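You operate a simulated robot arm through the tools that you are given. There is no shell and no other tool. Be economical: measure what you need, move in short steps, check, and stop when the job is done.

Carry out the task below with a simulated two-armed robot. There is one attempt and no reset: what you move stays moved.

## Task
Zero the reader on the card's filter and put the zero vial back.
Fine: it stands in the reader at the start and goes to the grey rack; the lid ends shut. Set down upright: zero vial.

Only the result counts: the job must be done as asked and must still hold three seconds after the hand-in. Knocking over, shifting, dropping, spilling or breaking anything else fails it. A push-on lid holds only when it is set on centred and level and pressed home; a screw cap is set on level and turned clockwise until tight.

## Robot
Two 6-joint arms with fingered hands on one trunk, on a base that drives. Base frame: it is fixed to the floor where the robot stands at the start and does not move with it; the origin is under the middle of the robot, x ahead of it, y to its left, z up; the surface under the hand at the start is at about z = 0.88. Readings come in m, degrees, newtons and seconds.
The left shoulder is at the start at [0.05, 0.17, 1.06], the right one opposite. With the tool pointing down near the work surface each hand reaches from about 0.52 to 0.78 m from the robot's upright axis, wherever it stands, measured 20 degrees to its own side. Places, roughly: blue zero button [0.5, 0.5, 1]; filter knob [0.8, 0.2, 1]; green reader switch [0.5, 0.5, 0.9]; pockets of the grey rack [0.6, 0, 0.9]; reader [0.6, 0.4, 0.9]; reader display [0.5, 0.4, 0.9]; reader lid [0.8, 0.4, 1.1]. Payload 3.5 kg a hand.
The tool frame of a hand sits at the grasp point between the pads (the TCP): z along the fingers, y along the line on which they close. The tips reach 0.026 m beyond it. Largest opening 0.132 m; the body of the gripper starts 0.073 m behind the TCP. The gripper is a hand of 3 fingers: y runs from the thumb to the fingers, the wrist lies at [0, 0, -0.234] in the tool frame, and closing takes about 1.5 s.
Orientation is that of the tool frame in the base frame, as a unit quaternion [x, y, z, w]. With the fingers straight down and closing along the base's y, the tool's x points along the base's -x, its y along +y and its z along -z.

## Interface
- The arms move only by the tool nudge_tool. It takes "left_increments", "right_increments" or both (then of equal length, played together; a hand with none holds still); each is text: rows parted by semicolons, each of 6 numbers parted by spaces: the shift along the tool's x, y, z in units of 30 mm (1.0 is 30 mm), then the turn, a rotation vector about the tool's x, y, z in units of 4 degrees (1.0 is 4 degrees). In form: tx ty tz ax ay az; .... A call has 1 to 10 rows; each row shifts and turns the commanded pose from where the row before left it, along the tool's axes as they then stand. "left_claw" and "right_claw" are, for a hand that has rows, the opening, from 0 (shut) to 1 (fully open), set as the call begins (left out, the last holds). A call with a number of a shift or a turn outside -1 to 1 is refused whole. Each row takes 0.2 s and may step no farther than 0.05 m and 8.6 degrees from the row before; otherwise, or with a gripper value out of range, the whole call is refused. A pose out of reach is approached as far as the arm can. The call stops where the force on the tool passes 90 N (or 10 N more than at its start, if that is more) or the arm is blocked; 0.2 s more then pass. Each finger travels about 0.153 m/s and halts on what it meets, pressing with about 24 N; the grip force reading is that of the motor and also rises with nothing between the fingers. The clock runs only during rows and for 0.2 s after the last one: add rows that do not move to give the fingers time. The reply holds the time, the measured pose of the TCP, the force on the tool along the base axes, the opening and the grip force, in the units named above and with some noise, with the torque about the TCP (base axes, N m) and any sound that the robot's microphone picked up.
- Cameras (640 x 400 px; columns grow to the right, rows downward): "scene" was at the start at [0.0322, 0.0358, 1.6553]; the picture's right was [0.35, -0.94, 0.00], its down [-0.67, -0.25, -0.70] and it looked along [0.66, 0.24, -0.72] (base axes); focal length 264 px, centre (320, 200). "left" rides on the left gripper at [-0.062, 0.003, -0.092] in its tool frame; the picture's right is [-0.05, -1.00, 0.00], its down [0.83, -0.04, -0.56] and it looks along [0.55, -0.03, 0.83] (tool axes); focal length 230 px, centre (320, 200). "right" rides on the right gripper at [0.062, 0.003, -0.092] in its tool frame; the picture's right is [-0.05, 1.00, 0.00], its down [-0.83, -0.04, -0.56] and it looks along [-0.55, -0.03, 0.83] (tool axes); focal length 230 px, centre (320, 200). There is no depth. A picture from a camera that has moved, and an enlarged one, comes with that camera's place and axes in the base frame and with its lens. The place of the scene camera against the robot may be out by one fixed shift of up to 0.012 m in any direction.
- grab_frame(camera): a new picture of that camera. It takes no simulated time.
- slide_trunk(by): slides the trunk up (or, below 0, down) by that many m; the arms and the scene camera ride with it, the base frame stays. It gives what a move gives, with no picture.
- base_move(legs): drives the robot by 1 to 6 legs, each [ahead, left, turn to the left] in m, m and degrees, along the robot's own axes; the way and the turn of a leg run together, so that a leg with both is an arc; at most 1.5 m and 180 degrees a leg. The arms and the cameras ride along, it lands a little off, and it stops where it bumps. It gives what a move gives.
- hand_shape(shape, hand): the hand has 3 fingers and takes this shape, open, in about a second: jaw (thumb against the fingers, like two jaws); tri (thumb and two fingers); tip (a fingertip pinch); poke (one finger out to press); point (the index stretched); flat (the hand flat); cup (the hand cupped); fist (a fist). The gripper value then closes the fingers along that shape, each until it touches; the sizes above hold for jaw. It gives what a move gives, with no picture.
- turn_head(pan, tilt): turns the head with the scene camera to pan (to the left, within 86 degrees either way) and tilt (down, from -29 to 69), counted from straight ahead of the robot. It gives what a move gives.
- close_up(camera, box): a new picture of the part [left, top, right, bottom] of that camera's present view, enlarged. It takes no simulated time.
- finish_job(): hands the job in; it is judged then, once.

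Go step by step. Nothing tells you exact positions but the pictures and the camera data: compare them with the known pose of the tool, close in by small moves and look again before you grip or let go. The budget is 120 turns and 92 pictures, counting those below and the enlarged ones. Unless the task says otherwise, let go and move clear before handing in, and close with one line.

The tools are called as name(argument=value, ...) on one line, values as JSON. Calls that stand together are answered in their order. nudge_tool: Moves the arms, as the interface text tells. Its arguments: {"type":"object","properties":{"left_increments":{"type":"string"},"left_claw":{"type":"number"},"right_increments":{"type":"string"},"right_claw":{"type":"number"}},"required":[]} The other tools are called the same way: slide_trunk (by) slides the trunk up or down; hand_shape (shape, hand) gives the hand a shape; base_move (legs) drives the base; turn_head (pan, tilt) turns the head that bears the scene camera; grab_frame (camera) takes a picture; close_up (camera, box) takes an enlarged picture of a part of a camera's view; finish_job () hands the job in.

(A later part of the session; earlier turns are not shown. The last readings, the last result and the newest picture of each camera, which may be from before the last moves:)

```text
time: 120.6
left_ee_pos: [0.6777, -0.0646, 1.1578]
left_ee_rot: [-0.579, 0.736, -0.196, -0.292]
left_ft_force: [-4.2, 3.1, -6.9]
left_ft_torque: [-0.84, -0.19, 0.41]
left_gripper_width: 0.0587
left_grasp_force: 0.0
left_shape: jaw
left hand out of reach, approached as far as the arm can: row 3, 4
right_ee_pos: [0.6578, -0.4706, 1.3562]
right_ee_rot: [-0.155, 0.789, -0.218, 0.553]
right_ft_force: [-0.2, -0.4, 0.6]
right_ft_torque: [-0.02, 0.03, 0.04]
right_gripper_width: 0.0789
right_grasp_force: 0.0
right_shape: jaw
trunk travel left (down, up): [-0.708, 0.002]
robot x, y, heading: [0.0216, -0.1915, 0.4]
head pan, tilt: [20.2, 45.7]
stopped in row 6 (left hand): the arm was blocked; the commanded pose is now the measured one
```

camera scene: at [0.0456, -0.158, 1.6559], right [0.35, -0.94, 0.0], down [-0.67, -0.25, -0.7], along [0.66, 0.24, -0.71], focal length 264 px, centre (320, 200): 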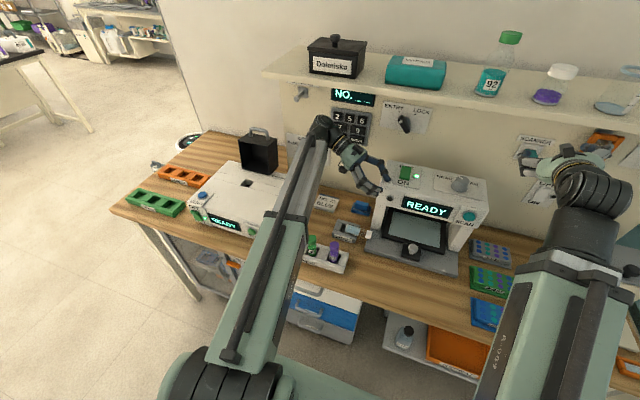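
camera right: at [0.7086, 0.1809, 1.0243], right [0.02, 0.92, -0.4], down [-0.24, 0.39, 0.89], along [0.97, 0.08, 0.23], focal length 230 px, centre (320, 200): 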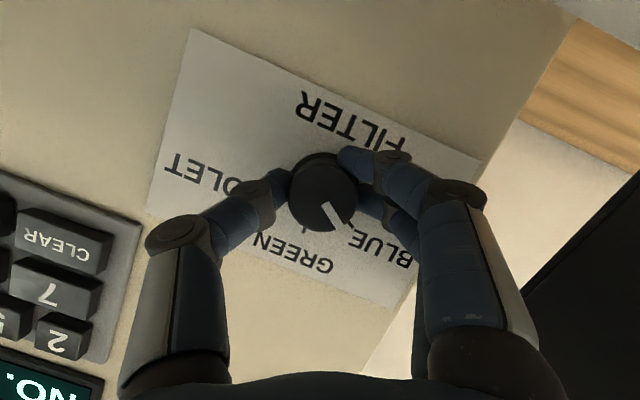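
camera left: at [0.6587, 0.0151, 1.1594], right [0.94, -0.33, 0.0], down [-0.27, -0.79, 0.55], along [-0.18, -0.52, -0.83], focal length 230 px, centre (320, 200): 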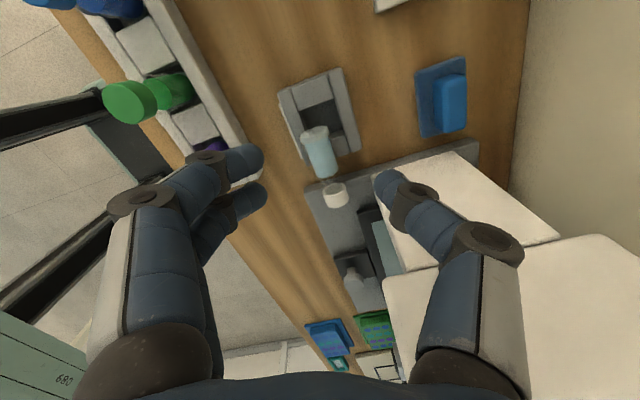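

The wrist may be against the shelf edge. I'll drive the base back 6 cm to pull everything clear, then level the hand to straight down.

base_move(legs=[[-0.06, 0, 0]])

nudge_tool(left_increments="0 0 0 0 -1 0;0 0 0 0 -1 0;0 0 0 0 -1 0;0 0 0 0 -1 0;0 0 0 0 -1 0;0 0 0 0 -1 0;0 0 0 0 -1 0;0 0 0 0 -1 0;0 0 0 0 -1 0")

grab_frame(camera="scene")

```text
time: 121.2
left_ee_pos: [0.6767, -0.0666, 1.1567]
left_ee_rot: [-0.578, 0.737, -0.196, -0.291]
left_ft_force: [0.1, 0.0, 0.7]
left_ft_torque: [0.01, -0.01, 0.02]
left_gripper_width: 0.0588
left_grasp_force: 0.1
left_shape: jaw
right_ee_pos: [0.6596, -0.4701, 1.3546]
right_ee_rot: [-0.155, 0.789, -0.219, 0.552]
right_ft_force: [0.1, 0.3, -0.1]
right_ft_torque: [-0.02, 0.03, -0.02]
right_gripper_width: 0.0789
right_grasp_force: 0.0
right_shape: jaw
trunk travel left (down, up): [-0.708, 0.002]
robot x, y, heading: [0.0197, -0.1891, 0.5]
head pan, tilt: [20.2, 45.7]
stopped in leg 1: the robot was blocked; the commanded pose is now the measured one
```

```text
time: 123.2
left_ee_pos: [0.6771, -0.0678, 1.1555]
left_ee_rot: [-0.61, 0.791, -0.008, -0.049]
left_ft_force: [-0.3, -0.1, 0.2]
left_ft_torque: [0.0, -0.01, 0.0]
left_gripper_width: 0.059
left_grasp_force: 0.1
left_shape: jaw
right_ee_pos: [0.6598, -0.4707, 1.3535]
right_ee_rot: [-0.155, 0.789, -0.219, 0.553]
right_ft_force: [-0.1, -0.3, -0.3]
right_ft_torque: [0.02, 0.01, -0.01]
right_gripper_width: 0.0788
right_grasp_force: 0.1
right_shape: jaw
trunk travel left (down, up): [-0.708, 0.002]
robot x, y, heading: [0.0215, -0.1915, 0.4]
head pan, tilt: [20.2, 45.7]
```

```text
8 pictures are left
camera scene: at [0.0531, -0.1533, 1.6883], right [0.35, -0.94, 0.0], down [-0.67, -0.25, -0.7], along [0.65, 0.24, -0.72], focal length 264 px, centre (320, 200)
```

scene: 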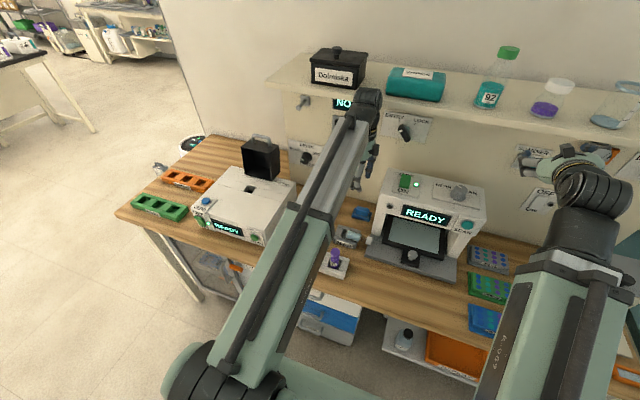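

All else looks undisturbed. The vial pivots easily in the pads, so the plan is to grip it at the neck with the hand vertical and swing it up about its bottom, which sits in the pocket. First I'll align above the neck.

nudge_tool(left_increments="0.6 0.37 0 0 -0.7 0;0.6 0.37 0 0 -0.7 0;0.6 0.37 0 0 0 0;0 0 1 0 0 0;0 0 1 0 0 0;0 0 1 0 0 0;0 0 1 0 0 0;0 0 1 0 0 0")

grab_frame(camera="left")

```text
time: 125.0
left_ee_pos: [0.6278, -0.0911, 1.0083]
left_ee_rot: [-0.607, 0.794, 0.021, -0.011]
left_ft_force: [-0.4, 0.6, -0.3]
left_ft_torque: [0.02, -0.01, -0.01]
left_gripper_width: 0.0591
left_grasp_force: 0.0
left_shape: jaw
left hand out of reach, approached as far as the arm can: row 3
right_ee_pos: [0.6589, -0.4698, 1.3525]
right_ee_rot: [-0.155, 0.789, -0.219, 0.552]
right_ft_force: [0.5, 0.5, 0.2]
right_ft_torque: [0.02, 0.0, 0.0]
right_gripper_width: 0.0787
right_grasp_force: 0.1
right_shape: jaw
trunk travel left (down, up): [-0.708, 0.002]
robot x, y, heading: [0.022, -0.1888, 0.2]
head pan, tilt: [20.2, 45.7]
```

```text
7 pictures are left
camera left: at [0.6441, -0.0336, 1.1007], right [0.98, -0.21, -0.05], down [-0.15, -0.82, 0.55], along [-0.15, -0.53, -0.84], focal length 230 px, centre (320, 200)
```

left: 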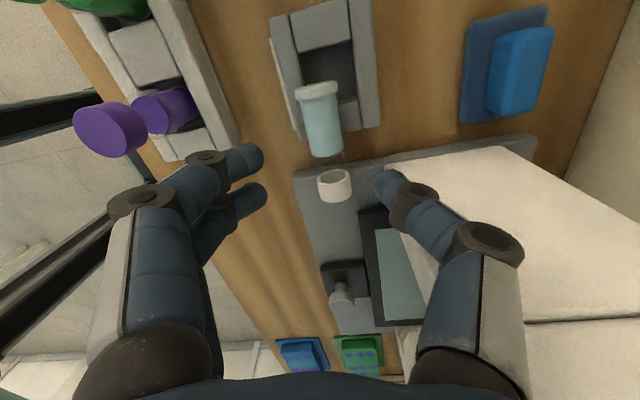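

The neck is centred near (0.627, -0.112). I'll move over it and lower until the tips flank it.

nudge_tool(left_increments="0.35 -0.08 0 0 0.6 0;0.34 -0.07 0 0 0 0;0 0 0.8 0 0 0;0 0 0.7 0 0 0;0 0 0.6 0 0 0;0 0 0.45 0 0 0;0 0 0 0 0 0")

grab_frame(camera="left")

```text
time: 126.7
left_ee_pos: [0.6241, -0.1021, 0.9327]
left_ee_rot: [-0.607, 0.794, 0.007, -0.029]
left_ft_force: [-0.3, 0.4, -0.5]
left_ft_torque: [0.02, 0.02, -0.02]
left_gripper_width: 0.059
left_grasp_force: 0.1
left_shape: jaw
left hand out of reach, approached as far as the arm can: row 2
right_ee_pos: [0.6593, -0.4703, 1.3534]
right_ee_rot: [-0.154, 0.789, -0.22, 0.552]
right_ft_force: [0.3, 0.1, -0.5]
right_ft_torque: [-0.01, -0.02, 0.0]
right_gripper_width: 0.0788
right_grasp_force: 0.0
right_shape: jaw
trunk travel left (down, up): [-0.708, 0.002]
robot x, y, heading: [0.0218, -0.1928, 0.2]
head pan, tilt: [20.2, 45.7]
```

```text
6 pictures are left
camera left: at [0.6419, -0.0416, 1.0222], right [0.98, -0.21, -0.05], down [-0.15, -0.8, 0.58], along [-0.16, -0.56, -0.81], focal length 230 px, centre (320, 200)
```

left: 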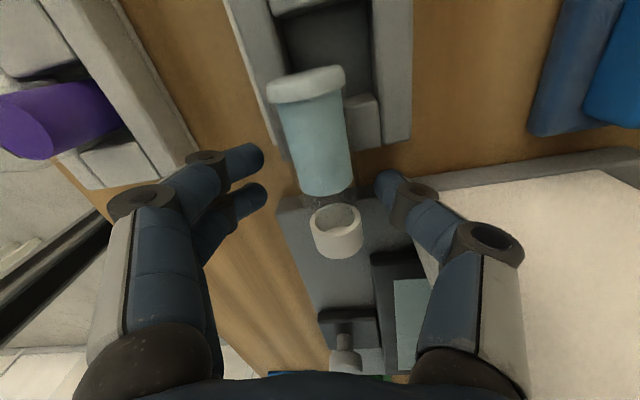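

The fingers flank the upper body by the neck. I'll close.

nudge_tool(left_increments="0 0 0.1 0 0 0;0 0 0 0 0 0;0 0 0 0 0 0;0 0 0 0 0 0;0 0 0 0 0 0", left_claw=0.0)

```text
time: 127.8
left_ee_pos: [0.6221, -0.1016, 0.932]
left_ee_rot: [-0.607, 0.794, 0.007, -0.029]
left_ft_force: [-7.3, -0.1, 8.9]
left_ft_torque: [0.14, 0.31, 0.12]
left_gripper_width: 0.0225
left_grasp_force: 24.3
left_shape: jaw
right_ee_pos: [0.658, -0.4703, 1.3542]
right_ee_rot: [-0.155, 0.789, -0.219, 0.553]
right_ft_force: [0.5, -0.5, 0.1]
right_ft_torque: [0.02, 0.01, -0.02]
right_gripper_width: 0.0791
right_grasp_force: 0.0
right_shape: jaw
trunk travel left (down, up): [-0.708, 0.002]
robot x, y, heading: [0.0243, -0.1905, 0.4]
head pan, tilt: [20.2, 45.7]
```

Gripped at 0.0225 m. I'll lift it clear, shift left away from the machine, and look at how it hangs.

nudge_tool(left_increments="0 0 -0.5 0 0 0;0 0 -1 0 0 0;0 0 -1 0 0 0;-0.8 0.2 -0.5 0 0 0;-0.8 0.2 -0.5 0 0 0;-0.4 0 0 0 0 0")

grab_frame(camera="left")

```text
time: 129.2
left_ee_pos: [0.6307, -0.0391, 1.0336]
left_ee_rot: [-0.61, 0.792, 0.008, -0.028]
left_ft_force: [-1.0, -0.5, -0.2]
left_ft_torque: [0.03, -0.02, -0.05]
left_gripper_width: 0.0125
left_grasp_force: 23.9
left_shape: jaw
right_ee_pos: [0.6594, -0.4698, 1.3524]
right_ee_rot: [-0.155, 0.789, -0.219, 0.553]
right_ft_force: [-0.6, -0.2, 0.3]
right_ft_torque: [-0.03, 0.0, 0.01]
right_gripper_width: 0.0789
right_grasp_force: 0.0
right_shape: jaw
trunk travel left (down, up): [-0.708, 0.002]
robot x, y, heading: [0.0194, -0.1899, 0.4]
head pan, tilt: [20.2, 45.7]
```

```text
5 pictures are left
camera left: at [0.6476, 0.0222, 1.1236], right [0.98, -0.21, -0.05], down [-0.14, -0.8, 0.58], along [-0.16, -0.56, -0.81], focal length 230 px, centre (320, 200)
```

left: 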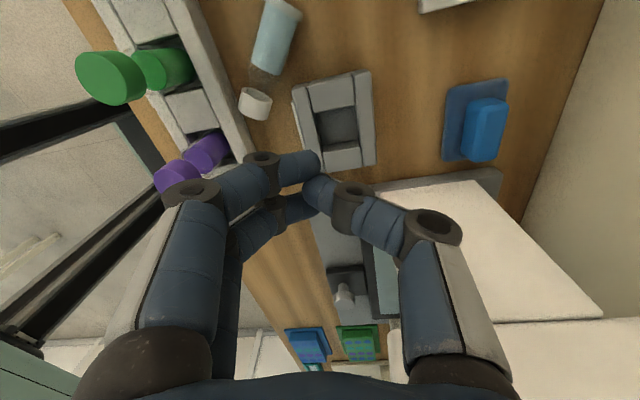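

The vial slipped free and now lies on the open bench between the racks, from its bottom at about (0.613, 0.05) to its cap at (0.558, -0.02). It lies too near the NEW rack to grip in the middle, so I'll grip its bottom end and drag it into clear space. First I'll hover above and check.

nudge_tool(left_increments="-0.8 0.48 0 0 -0.5 0;-0.8 0.48 0 0 0 1;-0.8 0.48 0 0 0 1;0 0 0 0 0 1;0 0 0 0 0 1;0 0 0 0 0 1;0 0 0 0 0 1;0 0 0 0 0 1;0 0 0 0 0 1;0 0 0 0 0 1", left_claw=0.42)

grab_frame(camera="left")

```text
time: 131.4
left_ee_pos: [0.6113, 0.0414, 1.0345]
left_ee_rot: [-0.334, 0.942, 0.015, -0.019]
left_ft_force: [0.4, -0.3, 0.1]
left_ft_torque: [-0.02, 0.01, -0.02]
left_gripper_width: 0.0548
left_grasp_force: 0.0
left_shape: jaw
right_ee_pos: [0.6593, -0.4705, 1.3542]
right_ee_rot: [-0.154, 0.789, -0.219, 0.553]
right_ft_force: [-0.6, 0.2, -0.3]
right_ft_torque: [0.03, 0.0, -0.02]
right_gripper_width: 0.0792
right_grasp_force: 0.0
right_shape: jaw
trunk travel left (down, up): [-0.708, 0.002]
robot x, y, heading: [0.0177, -0.1901, 0.2]
head pan, tilt: [20.2, 45.7]
```

```text
4 pictures are left
camera left: at [0.6608, 0.0798, 1.1247], right [0.67, -0.74, -0.04], down [-0.59, -0.57, 0.57], along [-0.45, -0.36, -0.82], focal length 230 px, centre (320, 200)
```

left: 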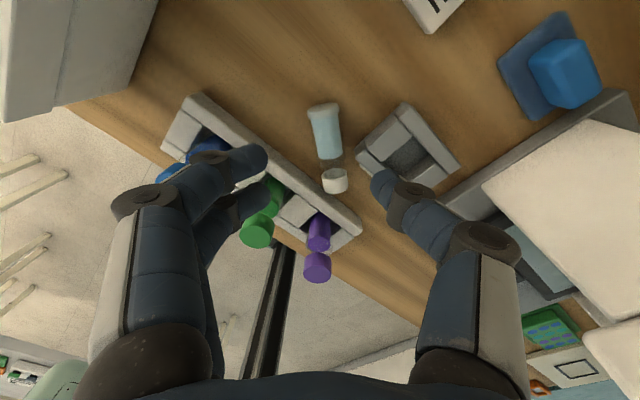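

The estimates agree: bottom (0.616, 0.049), cap centre (0.566, -0.016). I'll lower over the bottom end.

nudge_tool(left_increments="0.17 0 0 0 0 0;0 0 1 0 0 0;0 0 1 0 0 0;0 0 1 0 0 0")

```text
time: 132.4
left_ee_pos: [0.6027, 0.0366, 0.9447]
left_ee_rot: [-0.334, 0.942, 0.015, -0.019]
left_ft_force: [0.7, 0.5, -0.1]
left_ft_torque: [0.03, -0.01, -0.01]
left_gripper_width: 0.055
left_grasp_force: 0.1
left_shape: jaw
right_ee_pos: [0.6588, -0.47, 1.3527]
right_ee_rot: [-0.156, 0.789, -0.219, 0.552]
right_ft_force: [0.4, 0.8, 0.1]
right_ft_torque: [0.02, -0.01, 0.01]
right_gripper_width: 0.0789
right_grasp_force: 0.1
right_shape: jaw
trunk travel left (down, up): [-0.708, 0.002]
robot x, y, heading: [0.0223, -0.189, 0.2]
head pan, tilt: [20.2, 45.7]
```

nudge_tool(left_increments="-0.16 -0.07 0.4 0 0 0;0 0 0.4 0 0 0;0 0 0.27 0 0 0")

nudge_tool(left_increments="0 0 0 0 0 0;0 0 0 0 0 0;0 0 0 0 0 0;0 0 0 0 0 0;0 0 0 0 0 0", left_claw=0.0)

```text
time: 133.2
left_ee_pos: [0.6084, 0.039, 0.9117]
left_ee_rot: [-0.334, 0.942, 0.015, -0.019]
left_ft_force: [-0.3, 0.3, -0.4]
left_ft_torque: [0.02, 0.02, 0.0]
left_gripper_width: 0.0549
left_grasp_force: 0.1
left_shape: jaw
right_ee_pos: [0.6594, -0.4705, 1.3538]
right_ee_rot: [-0.155, 0.789, -0.219, 0.552]
right_ft_force: [-0.1, -0.5, -0.7]
right_ft_torque: [-0.02, 0.0, 0.05]
right_gripper_width: 0.0791
right_grasp_force: 0.1
right_shape: jaw
trunk travel left (down, up): [-0.708, 0.002]
robot x, y, heading: [0.0205, -0.1908, 0.2]
head pan, tilt: [20.2, 45.7]
```

```text
time: 134.4
left_ee_pos: [0.6071, 0.0392, 0.9123]
left_ee_rot: [-0.334, 0.942, 0.015, -0.019]
left_ft_force: [-0.7, 0.1, -0.4]
left_ft_torque: [0.02, -0.02, 0.01]
left_gripper_width: 0.0271
left_grasp_force: 23.8
left_shape: jaw
right_ee_pos: [0.659, -0.4704, 1.3537]
right_ee_rot: [-0.154, 0.789, -0.219, 0.553]
right_ft_force: [-0.4, -0.4, -0.5]
right_ft_torque: [-0.03, 0.0, 0.02]
right_gripper_width: 0.0787
right_grasp_force: 0.0
right_shape: jaw
trunk travel left (down, up): [-0.708, 0.002]
robot x, y, heading: [0.0225, -0.1882, 0.2]
head pan, tilt: [20.2, 45.7]
```

The bottom end is gripped. I'll drag the vial into the clear area and then swing it so the cap points to -y.

nudge_tool(left_increments="-0.55 0.37 -0.05 0 0 0;-0.55 0.37 0 0 0 0;-0.55 0.37 0 0 0 0;-0.54 0.38 0 0 0 0;0 0 0 0 0 -1;0 0 0 0 0 -1;0 0 0 0 0 -1;0 0 0 0 0 -1;0 0 0 0 0 -1;0 0 0 0 0 -1")

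nudge_tool(left_increments="0 0 0 0 0 -1;0 0 0 0 0 -1;0 0 0 0 0 -1;0 0 0 0 0 -1;0 0 0 0 0 -1;0 0 0 0 0 -1")

```text
time: 136.7
left_ee_pos: [0.6314, 0.1175, 0.9149]
left_ee_rot: [-0.523, 0.852, 0.018, -0.015]
left_ft_force: [-0.3, -0.6, -0.4]
left_ft_torque: [0.02, -0.03, -0.01]
left_gripper_width: 0.027
left_grasp_force: 23.7
left_shape: jaw
right_ee_pos: [0.659, -0.4695, 1.3536]
right_ee_rot: [-0.156, 0.789, -0.218, 0.552]
right_ft_force: [0.3, -0.8, 0.0]
right_ft_torque: [-0.01, 0.04, 0.0]
right_gripper_width: 0.0793
right_grasp_force: 0.0
right_shape: jaw
trunk travel left (down, up): [-0.708, 0.002]
robot x, y, heading: [0.0222, -0.1901, 0.2]
head pan, tilt: [20.2, 45.7]
```

```text
time: 138.1
left_ee_pos: [0.63, 0.1159, 0.9154]
left_ee_rot: [-0.689, 0.725, 0.02, -0.01]
left_ft_force: [-0.1, -0.4, -1.0]
left_ft_torque: [0.01, -0.05, 0.02]
left_gripper_width: 0.027
left_grasp_force: 24.2
left_shape: jaw
right_ee_pos: [0.659, -0.4691, 1.3535]
right_ee_rot: [-0.155, 0.789, -0.219, 0.552]
right_ft_force: [-0.3, 0.1, -0.1]
right_ft_torque: [-0.01, -0.03, 0.02]
right_gripper_width: 0.0788
right_grasp_force: 0.0
right_shape: jaw
trunk travel left (down, up): [-0.708, 0.002]
robot x, y, heading: [0.0222, -0.1905, 0.1]
head pan, tilt: [20.2, 45.7]
```

The vial now lies clear along y with its cap toward -y. I'll release it, rise, lean the hand 30° (wrist toward -y) and move over the upper body.

nudge_tool(left_increments="0 0 0 0 0 0;0 0 0 0 0 0;0 0 -1 0 0 0;0 0 -1 0 0 0;0 0 0 0 -1 0;0 0 0 0 -1 0;0 0 0 0 -1 0;0 0 0 0 -1 0;0 0 0 0 -1 0;0 0 0 0 -1 0", left_claw=0.42)

nudge_tool(left_increments="0 0 0 0 -1 0;0.5 0 -0.28 0 -0.5 0;0.48 0 -0.28 0 0 0;0 0 0 0 0 0")

grab_frame(camera="left")

```text
time: 140.2
left_ee_pos: [0.6309, 0.1283, 0.9804]
left_ee_rot: [-0.666, 0.715, 0.162, 0.137]
left_ft_force: [0.8, 0.2, 0.2]
left_ft_torque: [0.0, -0.01, -0.03]
left_gripper_width: 0.0549
left_grasp_force: 0.0
left_shape: jaw
left hand out of reach, approached as far as the arm can: row 10
right_ee_pos: [0.6583, -0.4694, 1.3535]
right_ee_rot: [-0.155, 0.789, -0.219, 0.553]
right_ft_force: [-0.6, 0.0, -0.4]
right_ft_torque: [0.0, -0.01, -0.05]
right_gripper_width: 0.0786
right_grasp_force: 0.1
right_shape: jaw
trunk travel left (down, up): [-0.708, 0.002]
robot x, y, heading: [0.0238, -0.1867, 0.2]
head pan, tilt: [20.2, 45.7]
```

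```text
time: 141.2
left_ee_pos: [0.6271, 0.1421, 1.0076]
left_ee_rot: [-0.656, 0.708, 0.197, 0.174]
left_ft_force: [0.4, -0.7, 0.3]
left_ft_torque: [0.02, 0.03, -0.03]
left_gripper_width: 0.055
left_grasp_force: 0.0
left_shape: jaw
left hand out of reach, approached as far as the arm can: row 1, 2, 3
right_ee_pos: [0.6593, -0.4704, 1.3538]
right_ee_rot: [-0.154, 0.789, -0.22, 0.552]
right_ft_force: [-0.3, -0.7, 0.0]
right_ft_torque: [-0.03, 0.01, 0.01]
right_gripper_width: 0.079
right_grasp_force: 0.0
right_shape: jaw
trunk travel left (down, up): [-0.708, 0.002]
robot x, y, heading: [0.0181, -0.1865, 0.3]
head pan, tilt: [20.2, 45.7]
```

```text
3 pictures are left
camera left: at [0.6308, 0.1468, 1.1182], right [1.0, -0.02, -0.03], down [-0.02, -1.0, 0.06], along [-0.03, -0.06, -1.0], focal length 230 px, centre (320, 200)
```

left: 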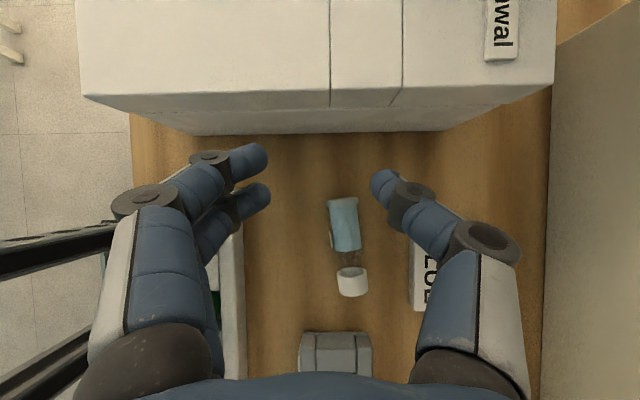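

The vial lies from (0.646, 0.133) to its cap at (0.654, 0.051). The arm can't reach further right in this lean, so the base will carry it: 2.3 cm ahead, 5.5 cm right.

base_move(legs=[[0.023, -0.055, 0]])

```text
time: 142.2
left_ee_pos: [0.6514, 0.0833, 1.0081]
left_ee_rot: [-0.655, 0.708, 0.198, 0.174]
left_ft_force: [0.1, 0.3, -0.4]
left_ft_torque: [0.01, -0.01, 0.01]
left_gripper_width: 0.0551
left_grasp_force: 0.1
left_shape: jaw
right_ee_pos: [0.6838, -0.5287, 1.3517]
right_ee_rot: [-0.155, 0.79, -0.219, 0.552]
right_ft_force: [-0.6, -0.6, -0.7]
right_ft_torque: [0.02, 0.02, 0.02]
right_gripper_width: 0.0791
right_grasp_force: 0.1
right_shape: jaw
trunk travel left (down, up): [-0.708, 0.002]
robot x, y, heading: [0.043, -0.2449, 0.2]
head pan, tilt: [20.2, 45.7]
```

nudge_tool(left_increments="0.31 -0.02 0.575 0 0 0;0.31 -0.02 0.575 0 0 0;0.31 -0.02 0.575 0 0 0;0.31 -0.02 0.575 0 0 0;0.31 -0.02 0.575 0 0 0;0 0 0 0 0 0")

```text
time: 143.6
left_ee_pos: [0.6479, 0.1231, 0.9313]
left_ee_rot: [-0.654, 0.711, 0.196, 0.172]
left_ft_force: [-0.2, 0.2, 0.4]
left_ft_torque: [0.03, -0.01, 0.0]
left_gripper_width: 0.0551
left_grasp_force: 0.0
left_shape: jaw
left hand out of reach, approached as far as the arm can: row 2, 3, 4, 5
right_ee_pos: [0.6831, -0.5259, 1.3542]
right_ee_rot: [-0.155, 0.789, -0.219, 0.552]
right_ft_force: [0.1, -0.9, -0.2]
right_ft_torque: [0.01, 0.03, 0.03]
right_gripper_width: 0.0789
right_grasp_force: 0.0
right_shape: jaw
trunk travel left (down, up): [-0.708, 0.002]
robot x, y, heading: [0.0456, -0.2485, 0.1]
head pan, tilt: [20.2, 45.7]
```

nudge_tool(left_increments="0.18 0 0.3 0 0 0;0.17 0 0.3 0 0 0;0 0 0 0 0 0")

```text
time: 144.4
left_ee_pos: [0.6475, 0.1322, 0.9146]
left_ee_rot: [-0.653, 0.712, 0.195, 0.171]
left_ft_force: [-0.5, 0.0, 0.3]
left_ft_torque: [0.0, 0.04, -0.01]
left_gripper_width: 0.0549
left_grasp_force: 0.0
left_shape: jaw
left hand out of reach, approached as far as the arm can: row 1, 2
right_ee_pos: [0.6825, -0.5261, 1.3528]
right_ee_rot: [-0.155, 0.79, -0.22, 0.552]
right_ft_force: [0.7, 0.2, 0.2]
right_ft_torque: [-0.04, 0.0, 0.02]
right_gripper_width: 0.079
right_grasp_force: 0.1
right_shape: jaw
trunk travel left (down, up): [-0.708, 0.002]
robot x, y, heading: [0.0465, -0.2417, 0.2]
head pan, tilt: [20.2, 45.7]
```

base_move(legs=[[0.002, -0.042, 0]])

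slide_trunk(by=-0.006)

```text
time: 145.3
left_ee_pos: [0.6501, 0.0872, 0.9168]
left_ee_rot: [-0.653, 0.711, 0.196, 0.172]
left_ft_force: [-0.2, -0.8, -0.1]
left_ft_torque: [0.03, -0.03, 0.01]
left_gripper_width: 0.0549
left_grasp_force: 0.0
left_shape: jaw
right_ee_pos: [0.6846, -0.5712, 1.3525]
right_ee_rot: [-0.155, 0.79, -0.218, 0.552]
right_ft_force: [-0.1, 0.0, 0.4]
right_ft_torque: [0.01, 0.01, 0.05]
right_gripper_width: 0.0787
right_grasp_force: 0.1
right_shape: jaw
trunk travel left (down, up): [-0.708, 0.002]
robot x, y, heading: [0.0483, -0.2907, 0.1]
head pan, tilt: [20.2, 45.7]
```

```text
time: 145.9
left_ee_pos: [0.6509, 0.0892, 0.9079]
left_ee_rot: [-0.653, 0.711, 0.195, 0.171]
left_ft_force: [0.1, -2.1, 5.2]
left_ft_torque: [-0.02, 0.21, 0.06]
left_gripper_width: 0.0551
left_grasp_force: 0.0
left_shape: jaw
right_ee_pos: [0.6844, -0.5699, 1.3479]
right_ee_rot: [-0.156, 0.789, -0.219, 0.552]
right_ft_force: [-0.7, -0.1, 0.3]
right_ft_torque: [0.02, 0.0, -0.02]
right_gripper_width: 0.079
right_grasp_force: 0.0
right_shape: jaw
trunk travel left (down, up): [-0.702, 0.008]
robot x, y, heading: [0.0493, -0.2882, 0.2]
head pan, tilt: [20.2, 45.7]
```

The tips just touch the bench on both sides of the vial. I'll close.

nudge_tool(left_increments="0 0 0 0 0 0;0 0 0 0 0 0;0 0 0 0 0 0;0 0 0 0 0 0;0 0 0 0 0 0", left_claw=0.0)

```text
time: 147.1
left_ee_pos: [0.6488, 0.089, 0.9086]
left_ee_rot: [-0.653, 0.712, 0.195, 0.172]
left_ft_force: [0.4, 0.1, 4.2]
left_ft_torque: [0.04, 0.01, 0.02]
left_gripper_width: 0.0281
left_grasp_force: 24.8
left_shape: jaw
right_ee_pos: [0.6841, -0.569, 1.3479]
right_ee_rot: [-0.156, 0.789, -0.218, 0.552]
right_ft_force: [0.7, -0.4, -0.5]
right_ft_torque: [0.0, 0.02, -0.01]
right_gripper_width: 0.079
right_grasp_force: 0.0
right_shape: jaw
trunk travel left (down, up): [-0.702, 0.008]
robot x, y, heading: [0.0488, -0.2891, 0.0]
head pan, tilt: [20.2, 45.7]
```

Gripped (0.028 m). I'll lift while starting to rotate the cap upward.

nudge_tool(left_increments="-0.25 0 -0.43 0 0 0;-0.5 0 -0.86 0 0.5 0;-0.48 0 -0.87 0 1 0;-0.42 0 -0.9 0 1 0;-0.2 0 -0.5 0 1 0;0 0 0 0 1 0;0 0 0 0 1 0;0 0 0 0 1 0;0 0 0 0 1 0")

nudge_tool(left_increments="0 0 0 0 1 0;0 0 0 0 1 0;0 0 0 0 1 0;0 0 0 0 1 0;0 0 0 0 1 0;0 0 0 0 1 0;0 0 0 0 1 0;0 0 0 0 1 0")

```text
time: 149.1
left_ee_pos: [0.656, 0.0903, 1.0295]
left_ee_rot: [-0.681, 0.731, 0.019, -0.02]
left_ft_force: [0.4, -0.3, -0.7]
left_ft_torque: [-0.03, 0.02, 0.02]
left_gripper_width: 0.0275
left_grasp_force: 23.8
left_shape: jaw
right_ee_pos: [0.6853, -0.5691, 1.3474]
right_ee_rot: [-0.154, 0.789, -0.22, 0.552]
right_ft_force: [0.2, -0.1, 1.2]
right_ft_torque: [0.03, 0.02, 0.02]
right_gripper_width: 0.079
right_grasp_force: 0.0
right_shape: jaw
trunk travel left (down, up): [-0.702, 0.008]
robot x, y, heading: [0.0451, -0.2834, 0.4]
head pan, tilt: [20.2, 45.7]
```

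```text
time: 150.9
left_ee_pos: [0.6566, 0.0904, 1.0283]
left_ee_rot: [-0.66, 0.698, -0.17, -0.221]
left_ft_force: [0.3, 0.0, -0.5]
left_ft_torque: [0.01, 0.01, 0.01]
left_gripper_width: 0.0274
left_grasp_force: 24.1
left_shape: jaw
right_ee_pos: [0.6853, -0.5677, 1.3478]
right_ee_rot: [-0.155, 0.789, -0.22, 0.553]
right_ft_force: [-0.9, -0.4, 1.2]
right_ft_torque: [-0.01, 0.01, -0.01]
right_gripper_width: 0.0789
right_grasp_force: 0.1
right_shape: jaw
trunk travel left (down, up): [-0.702, 0.008]
robot x, y, heading: [0.0467, -0.2872, 0.2]
head pan, tilt: [20.2, 45.7]
```

Still held. I'll continue to about 60° so the vial stands upright, then look.

nudge_tool(left_increments="0 0 0 0 1 0;0 0 0 0 1 0;0 0 0 0 1 0;0 0 0 0 1 0;0 0 0 0 1 0;0 0 0 0 1 0;0 0 0 0 0.8 0")

close_up(camera="scene", box=[200, 120, 440, 280])

```text
time: 152.5
left_ee_pos: [0.6639, 0.0465, 0.9872]
left_ee_rot: [-0.605, 0.626, -0.322, -0.373]
left_ft_force: [-0.3, 0.6, -0.2]
left_ft_torque: [0.01, -0.02, 0.02]
left_gripper_width: 0.0276
left_grasp_force: 23.9
left_shape: jaw
left hand out of reach, approached as far as the arm can: row 4, 5, 6, 7
right_ee_pos: [0.6837, -0.5686, 1.3469]
right_ee_rot: [-0.155, 0.789, -0.219, 0.553]
right_ft_force: [-0.2, -0.1, -0.4]
right_ft_torque: [0.03, 0.02, -0.04]
right_gripper_width: 0.0789
right_grasp_force: 0.1
right_shape: jaw
trunk travel left (down, up): [-0.702, 0.008]
robot x, y, heading: [0.0497, -0.2872, 0.4]
head pan, tilt: [20.2, 45.7]
```

```text
2.50 times, centred on (320, 200) of scene
camera zoom: at [0.0792, -0.2511, 1.6823], right [0.35, -0.94, 0.0], down [-0.67, -0.25, -0.7], along [0.65, 0.24, -0.72], focal length 659 px, centre (320, 200)
```

zoom: 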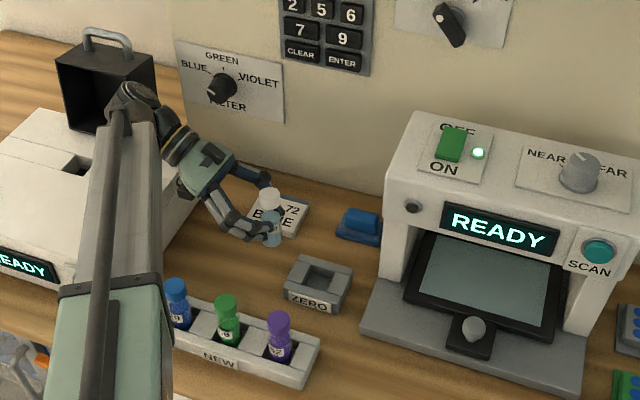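

The vial is upright in the hand. I'll raise it a little before carrying it over the pocket with the base.

nudge_tool(left_increments="0.5 0 -0.3 0 0 0;0.5 0 -0.3 0 0 0;0 0 0 0 0 0")

```text
time: 153.3
left_ee_pos: [0.6759, 0.0283, 1.0078]
left_ee_rot: [-0.605, 0.625, -0.321, -0.374]
left_ft_force: [0.1, -0.9, -0.5]
left_ft_torque: [0.0, 0.01, 0.02]
left_gripper_width: 0.0275
left_grasp_force: 24.2
left_shape: jaw
left hand out of reach, approached as far as the arm can: row 1, 2
right_ee_pos: [0.6847, -0.5685, 1.3471]
right_ee_rot: [-0.156, 0.789, -0.219, 0.552]
right_ft_force: [0.6, -1.1, -0.4]
right_ft_torque: [0.0, 0.01, 0.01]
right_gripper_width: 0.0788
right_grasp_force: 0.1
right_shape: jaw
trunk travel left (down, up): [-0.702, 0.008]
robot x, y, heading: [0.045, -0.2853, 0.2]
head pan, tilt: [20.2, 45.7]
```

base_move(legs=[[-0.035, -0.062, 0]])

grab_frame(camera="left")

```text
time: 154.3
left_ee_pos: [0.6396, -0.0336, 1.0092]
left_ee_rot: [-0.606, 0.625, -0.321, -0.373]
left_ft_force: [0.1, -0.5, 0.3]
left_ft_torque: [0.06, -0.04, 0.03]
left_gripper_width: 0.0277
left_grasp_force: 24.1
left_shape: jaw
right_ee_pos: [0.6499, -0.6316, 1.3474]
right_ee_rot: [-0.155, 0.789, -0.218, 0.553]
right_ft_force: [0.0, 0.5, -0.1]
right_ft_torque: [-0.02, 0.01, 0.02]
right_gripper_width: 0.079
right_grasp_force: 0.0
right_shape: jaw
trunk travel left (down, up): [-0.702, 0.008]
robot x, y, heading: [0.0154, -0.349, 0.4]
head pan, tilt: [20.2, 45.7]
```

```text
1 pictures are left
camera left: at [0.6436, 0.0756, 1.0037], right [0.99, -0.03, -0.09], down [0.1, 0.04, 0.99], along [-0.03, -1.0, 0.04], focal length 230 px, centre (320, 200)
```

left: 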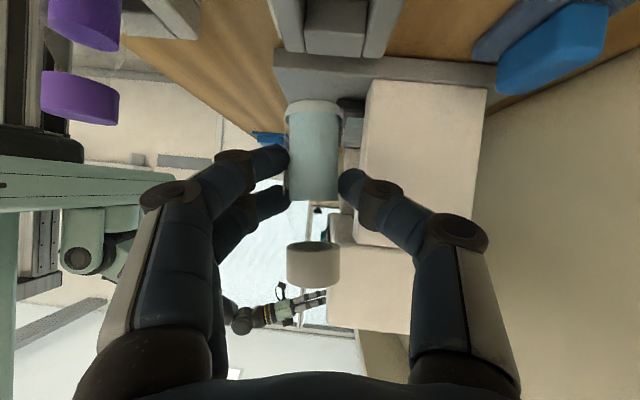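

The side view shows the vial upright, bottom at z≈0.957, x≈0.633, y≈-0.045, with the rack centre at x≈0.640. I'll shift 6 mm forward, then lower with the trunk, which keeps the pose.

nudge_tool(left_increments="0 -0.2 0 0 0 0;0 0 0 0 0 0")

```text
time: 154.9
left_ee_pos: [0.6435, -0.0349, 1.0083]
left_ee_rot: [-0.606, 0.625, -0.321, -0.372]
left_ft_force: [0.3, -0.2, -0.7]
left_ft_torque: [-0.01, 0.01, -0.01]
left_gripper_width: 0.0276
left_grasp_force: 23.8
left_shape: jaw
left hand out of reach, approached as far as the arm can: row 1
right_ee_pos: [0.6513, -0.6281, 1.3475]
right_ee_rot: [-0.156, 0.789, -0.219, 0.552]
right_ft_force: [0.3, -0.1, 0.0]
right_ft_torque: [-0.01, 0.01, -0.02]
right_gripper_width: 0.0789
right_grasp_force: 0.0
right_shape: jaw
trunk travel left (down, up): [-0.702, 0.008]
robot x, y, heading: [0.0163, -0.3506, 0.5]
head pan, tilt: [20.2, 45.7]
```

slide_trunk(by=-0.045)

slide_trunk(by=-0.01)

```text
time: 155.8
left_ee_pos: [0.6432, -0.0346, 0.9639]
left_ee_rot: [-0.605, 0.625, -0.322, -0.373]
left_ft_force: [0.1, 0.7, -0.1]
left_ft_torque: [0.01, 0.01, 0.01]
left_gripper_width: 0.0276
left_grasp_force: 24.9
left_shape: jaw
right_ee_pos: [0.6506, -0.6276, 1.3017]
right_ee_rot: [-0.156, 0.789, -0.219, 0.552]
right_ft_force: [1.0, 0.6, 0.8]
right_ft_torque: [0.0, -0.02, -0.03]
right_gripper_width: 0.0789
right_grasp_force: 0.1
right_shape: jaw
trunk travel left (down, up): [-0.657, 0.053]
robot x, y, heading: [0.0131, -0.3499, 0.4]
head pan, tilt: [20.2, 45.7]
```

```text
time: 156.3
left_ee_pos: [0.6436, -0.0351, 0.9539]
left_ee_rot: [-0.606, 0.625, -0.321, -0.372]
left_ft_force: [0.0, -0.5, -0.6]
left_ft_torque: [0.0, 0.05, 0.01]
left_gripper_width: 0.0274
left_grasp_force: 24.0
left_shape: jaw
right_ee_pos: [0.65, -0.6291, 1.2921]
right_ee_rot: [-0.155, 0.789, -0.218, 0.553]
right_ft_force: [0.4, 0.4, 0.0]
right_ft_torque: [-0.01, 0.0, -0.01]
right_gripper_width: 0.079
right_grasp_force: 0.1
right_shape: jaw
trunk travel left (down, up): [-0.647, 0.063]
robot x, y, heading: [0.014, -0.3498, 0.6]
head pan, tilt: [20.2, 45.7]
```

slide_trunk(by=-0.006)

slide_trunk(by=-0.004)

```text
time: 156.9
left_ee_pos: [0.6431, -0.0352, 0.9479]
left_ee_rot: [-0.606, 0.625, -0.321, -0.373]
left_ft_force: [-0.7, 0.7, -1.5]
left_ft_torque: [-0.01, 0.0, -0.02]
left_gripper_width: 0.0278
left_grasp_force: 24.1
left_shape: jaw
right_ee_pos: [0.6518, -0.6283, 1.2864]
right_ee_rot: [-0.155, 0.789, -0.218, 0.553]
right_ft_force: [-0.3, -0.4, 0.5]
right_ft_torque: [-0.01, -0.02, 0.0]
right_gripper_width: 0.0787
right_grasp_force: 0.1
right_shape: jaw
trunk travel left (down, up): [-0.641, 0.069]
robot x, y, heading: [0.0113, -0.3483, 0.5]
head pan, tilt: [20.2, 45.7]
```

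```text
time: 157.4
left_ee_pos: [0.6445, -0.035, 0.9437]
left_ee_rot: [-0.606, 0.626, -0.321, -0.373]
left_ft_force: [1.1, 1.0, -0.6]
left_ft_torque: [0.01, 0.01, 0.0]
left_gripper_width: 0.0275
left_grasp_force: 23.9
left_shape: jaw
right_ee_pos: [0.6506, -0.6286, 1.2824]
right_ee_rot: [-0.156, 0.789, -0.219, 0.552]
right_ft_force: [0.0, 0.9, -0.5]
right_ft_torque: [-0.01, 0.03, -0.01]
right_gripper_width: 0.0789
right_grasp_force: 0.1
right_shape: jaw
trunk travel left (down, up): [-0.637, 0.073]
robot x, y, heading: [0.0122, -0.3478, 0.4]
head pan, tilt: [20.2, 45.7]
```

slide_trunk(by=-0.003)

slide_trunk(by=-0.003)

```text
time: 157.9
left_ee_pos: [0.6441, -0.035, 0.9403]
left_ee_rot: [-0.606, 0.625, -0.322, -0.373]
left_ft_force: [-0.4, -0.2, -0.4]
left_ft_torque: [0.05, -0.01, -0.01]
left_gripper_width: 0.0276
left_grasp_force: 24.4
left_shape: jaw
right_ee_pos: [0.6512, -0.6292, 1.28]
right_ee_rot: [-0.156, 0.789, -0.219, 0.552]
right_ft_force: [0.4, 0.5, -0.3]
right_ft_torque: [-0.03, -0.01, 0.03]
right_gripper_width: 0.0786
right_grasp_force: 0.0
right_shape: jaw
trunk travel left (down, up): [-0.634, 0.076]
robot x, y, heading: [0.0118, -0.347, 0.6]
head pan, tilt: [20.2, 45.7]
```

```text
time: 158.4
left_ee_pos: [0.643, -0.0368, 0.9369]
left_ee_rot: [-0.607, 0.625, -0.322, -0.372]
left_ft_force: [0.2, -0.5, -0.1]
left_ft_torque: [0.0, 0.02, 0.02]
left_gripper_width: 0.0275
left_grasp_force: 23.9
left_shape: jaw
right_ee_pos: [0.6506, -0.6293, 1.2766]
right_ee_rot: [-0.156, 0.789, -0.219, 0.552]
right_ft_force: [-0.3, -0.1, 0.5]
right_ft_torque: [-0.02, 0.05, 0.03]
right_gripper_width: 0.0789
right_grasp_force: 0.0
right_shape: jaw
trunk travel left (down, up): [-0.631, 0.079]
robot x, y, heading: [0.0104, -0.3506, 0.5]
head pan, tilt: [20.2, 45.7]
```

slide_trunk(by=-0.003)

slide_trunk(by=-0.003)

```text
time: 159.0
left_ee_pos: [0.6425, -0.0358, 0.9355]
left_ee_rot: [-0.607, 0.625, -0.322, -0.372]
left_ft_force: [-0.2, 0.1, 4.4]
left_ft_torque: [-0.07, 0.08, -0.06]
left_gripper_width: 0.0275
left_grasp_force: 23.8
left_shape: jaw
right_ee_pos: [0.6522, -0.6287, 1.2744]
right_ee_rot: [-0.156, 0.789, -0.219, 0.552]
right_ft_force: [-0.3, 0.4, 0.3]
right_ft_torque: [0.0, -0.01, 0.02]
right_gripper_width: 0.0792
right_grasp_force: 0.0
right_shape: jaw
trunk travel left (down, up): [-0.628, 0.082]
robot x, y, heading: [0.0099, -0.3454, 0.1]
head pan, tilt: [20.2, 45.7]
```

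```text
time: 159.5
left_ee_pos: [0.6438, -0.0357, 0.9343]
left_ee_rot: [-0.605, 0.626, -0.323, -0.373]
left_ft_force: [0.7, 0.9, 23.9]
left_ft_torque: [-0.29, 0.46, -0.03]
left_gripper_width: 0.0281
left_grasp_force: 23.9
left_shape: jaw
right_ee_pos: [0.6496, -0.63, 1.2719]
right_ee_rot: [-0.156, 0.789, -0.218, 0.552]
right_ft_force: [0.0, 0.2, -0.1]
right_ft_torque: [0.05, 0.05, 0.04]
right_gripper_width: 0.0788
right_grasp_force: 0.1
right_shape: jaw
trunk travel left (down, up): [-0.625, 0.085]
robot x, y, heading: [0.0113, -0.3497, 0.4]
head pan, tilt: [20.2, 45.7]
```

It's seated on the pocket floor (24 N). I'll relieve the pressure and open the fingers.

slide_trunk(by=0.0025)

nudge_tool(left_increments="0 0 0 0 0 0;0 0 0 0 0 0;0 0 0 0 0 0", left_claw=0.27)

nudge_tool(left_increments="0 0 0 0 0 0;0 0 0 0 0 0;0 0 0 0 0 0", left_claw=0.42)

```text
time: 160.0
left_ee_pos: [0.643, -0.0356, 0.935]
left_ee_rot: [-0.605, 0.626, -0.322, -0.372]
left_ft_force: [1.1, 0.0, 19.2]
left_ft_torque: [-0.25, 0.28, -0.02]
left_gripper_width: 0.0279
left_grasp_force: 23.9
left_shape: jaw
right_ee_pos: [0.6503, -0.6287, 1.2729]
right_ee_rot: [-0.155, 0.789, -0.219, 0.553]
right_ft_force: [0.6, 0.3, -0.1]
right_ft_torque: [0.02, 0.0, 0.01]
right_gripper_width: 0.0791
right_grasp_force: 0.0
right_shape: jaw
trunk travel left (down, up): [-0.628, 0.083]
robot x, y, heading: [0.0135, -0.3489, 0.0]
head pan, tilt: [20.2, 45.7]
```

```text
time: 160.8
left_ee_pos: [0.6436, -0.0355, 0.9341]
left_ee_rot: [-0.606, 0.625, -0.321, -0.372]
left_ft_force: [1.5, -1.8, 9.6]
left_ft_torque: [-0.17, 0.2, 0.06]
left_gripper_width: 0.0355
left_grasp_force: 0.1
left_shape: jaw
right_ee_pos: [0.651, -0.629, 1.2729]
right_ee_rot: [-0.155, 0.789, -0.219, 0.553]
right_ft_force: [-0.1, 0.2, -0.1]
right_ft_torque: [0.01, 0.02, 0.01]
right_gripper_width: 0.0785
right_grasp_force: 0.1
right_shape: jaw
trunk travel left (down, up): [-0.628, 0.083]
robot x, y, heading: [0.012, -0.35, 0.5]
head pan, tilt: [20.2, 45.7]
```

```text
time: 161.6
left_ee_pos: [0.6427, -0.035, 0.9329]
left_ee_rot: [-0.606, 0.625, -0.322, -0.372]
left_ft_force: [1.8, 0.3, 5.3]
left_ft_torque: [-0.02, 0.09, 0.03]
left_gripper_width: 0.0537
left_grasp_force: 0.0
left_shape: jaw
right_ee_pos: [0.6506, -0.6284, 1.2729]
right_ee_rot: [-0.156, 0.789, -0.218, 0.553]
right_ft_force: [0.2, 0.1, -0.8]
right_ft_torque: [-0.02, -0.04, 0.04]
right_gripper_width: 0.0787
right_grasp_force: 0.1
right_shape: jaw
trunk travel left (down, up): [-0.628, 0.083]
robot x, y, heading: [0.0124, -0.3453, 0.7]
head pan, tilt: [20.2, 45.7]
```

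slide_trunk(by=0.006)

nudge_tool(left_increments="0 0 0 0 0 0;0 0 0 0 0 0;0 0 0 0 0 0", left_claw=0.75)

slide_trunk(by=0.075)

```text
time: 162.2
left_ee_pos: [0.6431, -0.0352, 0.9393]
left_ee_rot: [-0.606, 0.625, -0.321, -0.373]
left_ft_force: [-1.0, 0.0, 0.1]
left_ft_torque: [0.01, -0.01, -0.02]
left_gripper_width: 0.0549
left_grasp_force: 0.0
left_shape: jaw
right_ee_pos: [0.65, -0.6291, 1.278]
right_ee_rot: [-0.156, 0.789, -0.218, 0.553]
right_ft_force: [-0.6, 0.3, -0.5]
right_ft_torque: [0.01, -0.01, 0.07]
right_gripper_width: 0.0787
right_grasp_force: 0.1
right_shape: jaw
trunk travel left (down, up): [-0.634, 0.077]
robot x, y, heading: [0.0172, -0.3503, 0.6]
head pan, tilt: [20.2, 45.7]
```

```text
time: 163.0
left_ee_pos: [0.6432, -0.0354, 0.9412]
left_ee_rot: [-0.606, 0.625, -0.322, -0.372]
left_ft_force: [-1.1, 0.3, -0.4]
left_ft_torque: [0.0, 0.03, -0.01]
left_gripper_width: 0.0985
left_grasp_force: 0.0
left_shape: jaw
right_ee_pos: [0.6505, -0.6293, 1.2782]
right_ee_rot: [-0.156, 0.789, -0.218, 0.553]
right_ft_force: [-0.4, 0.2, 0.3]
right_ft_torque: [-0.05, -0.02, 0.03]
right_gripper_width: 0.0787
right_grasp_force: 0.1
right_shape: jaw
trunk travel left (down, up): [-0.634, 0.077]
robot x, y, heading: [0.0134, -0.3503, 0.5]
head pan, tilt: [20.2, 45.7]
```

```text
time: 164.1
left_ee_pos: [0.643, -0.0354, 1.0147]
left_ee_rot: [-0.606, 0.625, -0.321, -0.373]
left_ft_force: [-0.5, 0.0, 0.2]
left_ft_torque: [-0.03, 0.0, -0.02]
left_gripper_width: 0.0987
left_grasp_force: 0.0
left_shape: jaw
right_ee_pos: [0.6506, -0.6286, 1.3531]
right_ee_rot: [-0.156, 0.789, -0.219, 0.553]
right_ft_force: [-0.6, 0.7, -0.1]
right_ft_torque: [0.03, -0.02, -0.03]
right_gripper_width: 0.0792
right_grasp_force: 0.0
right_shape: jaw
trunk travel left (down, up): [-0.708, 0.002]
robot x, y, heading: [0.0151, -0.3478, 0.4]
head pan, tilt: [20.2, 45.7]
```

The vial is released. I'll rotate the hand back to vertical, lift away, and return to the lid using the earlier known poses.

nudge_tool(left_increments="0 0 0 0 -1 0;0 0 0 0 -1 0;0 0 0 0 -1 0;0 0 0 0 -1 0;0 0 0 0 -1 0;0 0 0 0 -1 0;0 0 0 0 -1 0;0 0 0 0 -1 0;0 0 0 0 -1 0;0 0 0 0 -1 0")

nudge_tool(left_increments="0 0 -0.3 0 -1 0;0 0 -0.6 0 -1 0;0 0 -0.8 0 -1 0;0 0 -1 0 -1 0;0 0 -1 0 -0.7 0;0 0 -1 0 0 0;0 0 -0.5 0 0 0;0 0 0 0 0 1;0 0 0 0 0 1;0 0 0 0 0 1")

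```text
time: 166.3
left_ee_pos: [0.6433, -0.0365, 1.0151]
left_ee_rot: [-0.679, 0.715, -0.094, -0.137]
left_ft_force: [0.3, 0.9, 0.0]
left_ft_torque: [0.01, 0.01, 0.01]
left_gripper_width: 0.0988
left_grasp_force: 0.0
left_shape: jaw
right_ee_pos: [0.65, -0.6281, 1.3545]
right_ee_rot: [-0.155, 0.789, -0.219, 0.552]
right_ft_force: [-0.9, -0.7, 0.1]
right_ft_torque: [0.0, 0.0, -0.01]
right_gripper_width: 0.0791
right_grasp_force: 0.0
right_shape: jaw
trunk travel left (down, up): [-0.708, 0.002]
robot x, y, heading: [0.0113, -0.3481, 0.5]
head pan, tilt: [20.2, 45.7]
```

```text
time: 168.5
left_ee_pos: [0.6531, -0.0198, 1.169]
left_ee_rot: [-0.605, 0.796, 0.015, -0.02]
left_ft_force: [-0.6, 0.1, -0.3]
left_ft_torque: [0.0, -0.02, -0.02]
left_gripper_width: 0.099
left_grasp_force: 0.1
left_shape: jaw
right_ee_pos: [0.6495, -0.6288, 1.3532]
right_ee_rot: [-0.157, 0.789, -0.219, 0.552]
right_ft_force: [0.0, 0.0, -0.1]
right_ft_torque: [0.02, -0.03, 0.0]
right_gripper_width: 0.079
right_grasp_force: 0.0
right_shape: jaw
trunk travel left (down, up): [-0.708, 0.002]
robot x, y, heading: [0.0118, -0.3479, 0.6]
head pan, tilt: [20.2, 45.7]
```

nudge_tool(left_increments="0 0 0 0 0 1;0 0 0 0 0 1;0 0 0 0 0 1;0 0 0 0 0 1;0 0 0 0 0 1;0 0 0 0 0 1;0 0 0 0 0 1;0 0 0 0 0 1;0 0 0 0 0 1;0 0 0 0 0 1")

nudge_tool(left_increments="0 0 0 0 0 1;0 0 0 0 0 1;0 0 0 0 0 1;0 0 0 0 0 1;0 0 0 0 0 1;0 0 0 0 0 1;0 0 0 0 0 1;0 0 0 0 0 1;0 0 0 0 0 0.6")

base_move(legs=[[-0.013, 0.348, -0.5]])

```text
time: 170.7
left_ee_pos: [0.6519, -0.02, 1.1693]
left_ee_rot: [-0.297, 0.955, 0.009, -0.024]
left_ft_force: [-0.8, -0.1, 0.1]
left_ft_torque: [0.02, 0.03, -0.03]
left_gripper_width: 0.0987
left_grasp_force: 0.1
left_shape: jaw
right_ee_pos: [0.6513, -0.6289, 1.354]
right_ee_rot: [-0.156, 0.789, -0.219, 0.552]
right_ft_force: [0.9, -0.1, -0.3]
right_ft_torque: [-0.02, -0.04, 0.02]
right_gripper_width: 0.0788
right_grasp_force: 0.1
right_shape: jaw
trunk travel left (down, up): [-0.708, 0.002]
robot x, y, heading: [0.0103, -0.3504, 0.3]
head pan, tilt: [20.2, 45.7]
```

```text
time: 172.7
left_ee_pos: [0.6517, -0.0197, 1.1689]
left_ee_rot: [-0.001, 1.0, 0.0, -0.026]
left_ft_force: [-0.1, -0.1, 0.2]
left_ft_torque: [-0.03, 0.0, -0.01]
left_gripper_width: 0.0989
left_grasp_force: 0.1
left_shape: jaw
right_ee_pos: [0.6502, -0.6288, 1.3533]
right_ee_rot: [-0.155, 0.789, -0.22, 0.552]
right_ft_force: [-0.3, 0.1, 0.1]
right_ft_torque: [0.01, -0.01, 0.03]
right_gripper_width: 0.0791
right_grasp_force: 0.1
right_shape: jaw
trunk travel left (down, up): [-0.708, 0.002]
robot x, y, heading: [0.012, -0.3498, 0.4]
head pan, tilt: [20.2, 45.7]
```

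```text
time: 175.0
left_ee_pos: [0.6417, 0.3296, 1.1692]
left_ee_rot: [0.003, 1.0, 0.0, -0.026]
left_ft_force: [0.3, -1.0, 0.6]
left_ft_torque: [0.02, -0.02, -0.01]
left_gripper_width: 0.0989
left_grasp_force: 0.0
left_shape: jaw
right_ee_pos: [0.6351, -0.2802, 1.3542]
right_ee_rot: [-0.153, 0.79, -0.221, 0.551]
right_ft_force: [-0.4, -0.5, 0.6]
right_ft_torque: [0.03, 0.0, -0.04]
right_gripper_width: 0.0789
right_grasp_force: 0.0
right_shape: jaw
trunk travel left (down, up): [-0.708, 0.002]
robot x, y, heading: [-0.0011, 0.0052, -0.1]
head pan, tilt: [20.2, 45.7]
```

nudge_tool(left_increments="0 0 0 0 -1 0;0 0 0 0 -1 0;0 0 0 0 -1 0;0 0 0 0 -1 0;0 0 0 0 -1 0;0 0 0 0 -1 0;0 0 0 0 -1 0;0 0 0 0 -1 0;0 0 0 0 -1 0;0 0 0 0 -1 0", left_claw=0.9)

nudge_tool(left_increments="0 0 0 0 -1 0;0 0 0 0 -1 0;0 0 0 0 -1 0;0 0 0 0 -1 0;0 0 0 0 -1 0;0 0 0 0 -1 0;0 0 0 0 -0.35 0")

```text
time: 177.2
left_ee_pos: [0.6409, 0.3274, 1.1702]
left_ee_rot: [0.003, 0.948, 0.0, 0.319]
left_ft_force: [-1.0, 0.4, -0.3]
left_ft_torque: [-0.01, -0.01, -0.02]
left_gripper_width: 0.1186
left_grasp_force: 0.1
left_shape: jaw
right_ee_pos: [0.6352, -0.281, 1.3545]
right_ee_rot: [-0.151, 0.79, -0.222, 0.552]
right_ft_force: [-0.8, 0.3, -0.1]
right_ft_torque: [-0.01, 0.03, 0.02]
right_gripper_width: 0.0789
right_grasp_force: 0.1
right_shape: jaw
trunk travel left (down, up): [-0.708, 0.002]
robot x, y, heading: [-0.0027, 0.0067, -0.5]
head pan, tilt: [20.2, 45.7]
```

```text
time: 178.8
left_ee_pos: [0.6466, 0.3306, 1.17]
left_ee_rot: [0.002, 0.855, 0.0, 0.519]
left_ft_force: [-0.4, 0.3, 0.6]
left_ft_torque: [0.01, 0.0, -0.05]
left_gripper_width: 0.1187
left_grasp_force: 0.0
left_shape: jaw
left hand out of reach, approached as far as the arm can: row 7
right_ee_pos: [0.6337, -0.2814, 1.3531]
right_ee_rot: [-0.151, 0.79, -0.221, 0.551]
right_ft_force: [-0.5, 0.2, -0.2]
right_ft_torque: [-0.02, 0.01, -0.01]
right_gripper_width: 0.0789
right_grasp_force: 0.1
right_shape: jaw
trunk travel left (down, up): [-0.708, 0.002]
robot x, y, heading: [-0.0019, 0.0029, -0.2]
head pan, tilt: [20.2, 45.7]
```

nudge_tool(left_increments="-0.66 0.33 0.5 0 0 0;-0.66 0.32 0.59 0 0 0;0 0 0 0 0 0")

```text
time: 179.6
left_ee_pos: [0.6933, 0.351, 1.1905]
left_ee_rot: [0.003, 0.855, -0.002, 0.519]
left_ft_force: [-0.3, 0.6, -0.2]
left_ft_torque: [-0.02, 0.0, 0.01]
left_gripper_width: 0.1186
left_grasp_force: 0.0
left_shape: jaw
right_ee_pos: [0.6352, -0.2812, 1.3543]
right_ee_rot: [-0.152, 0.79, -0.222, 0.551]
right_ft_force: [-0.8, -0.7, 0.2]
right_ft_torque: [0.01, 0.02, 0.0]
right_gripper_width: 0.079
right_grasp_force: 0.0
right_shape: jaw
trunk travel left (down, up): [-0.708, 0.002]
robot x, y, heading: [-0.003, 0.0063, -0.0]
head pan, tilt: [20.2, 45.7]
```

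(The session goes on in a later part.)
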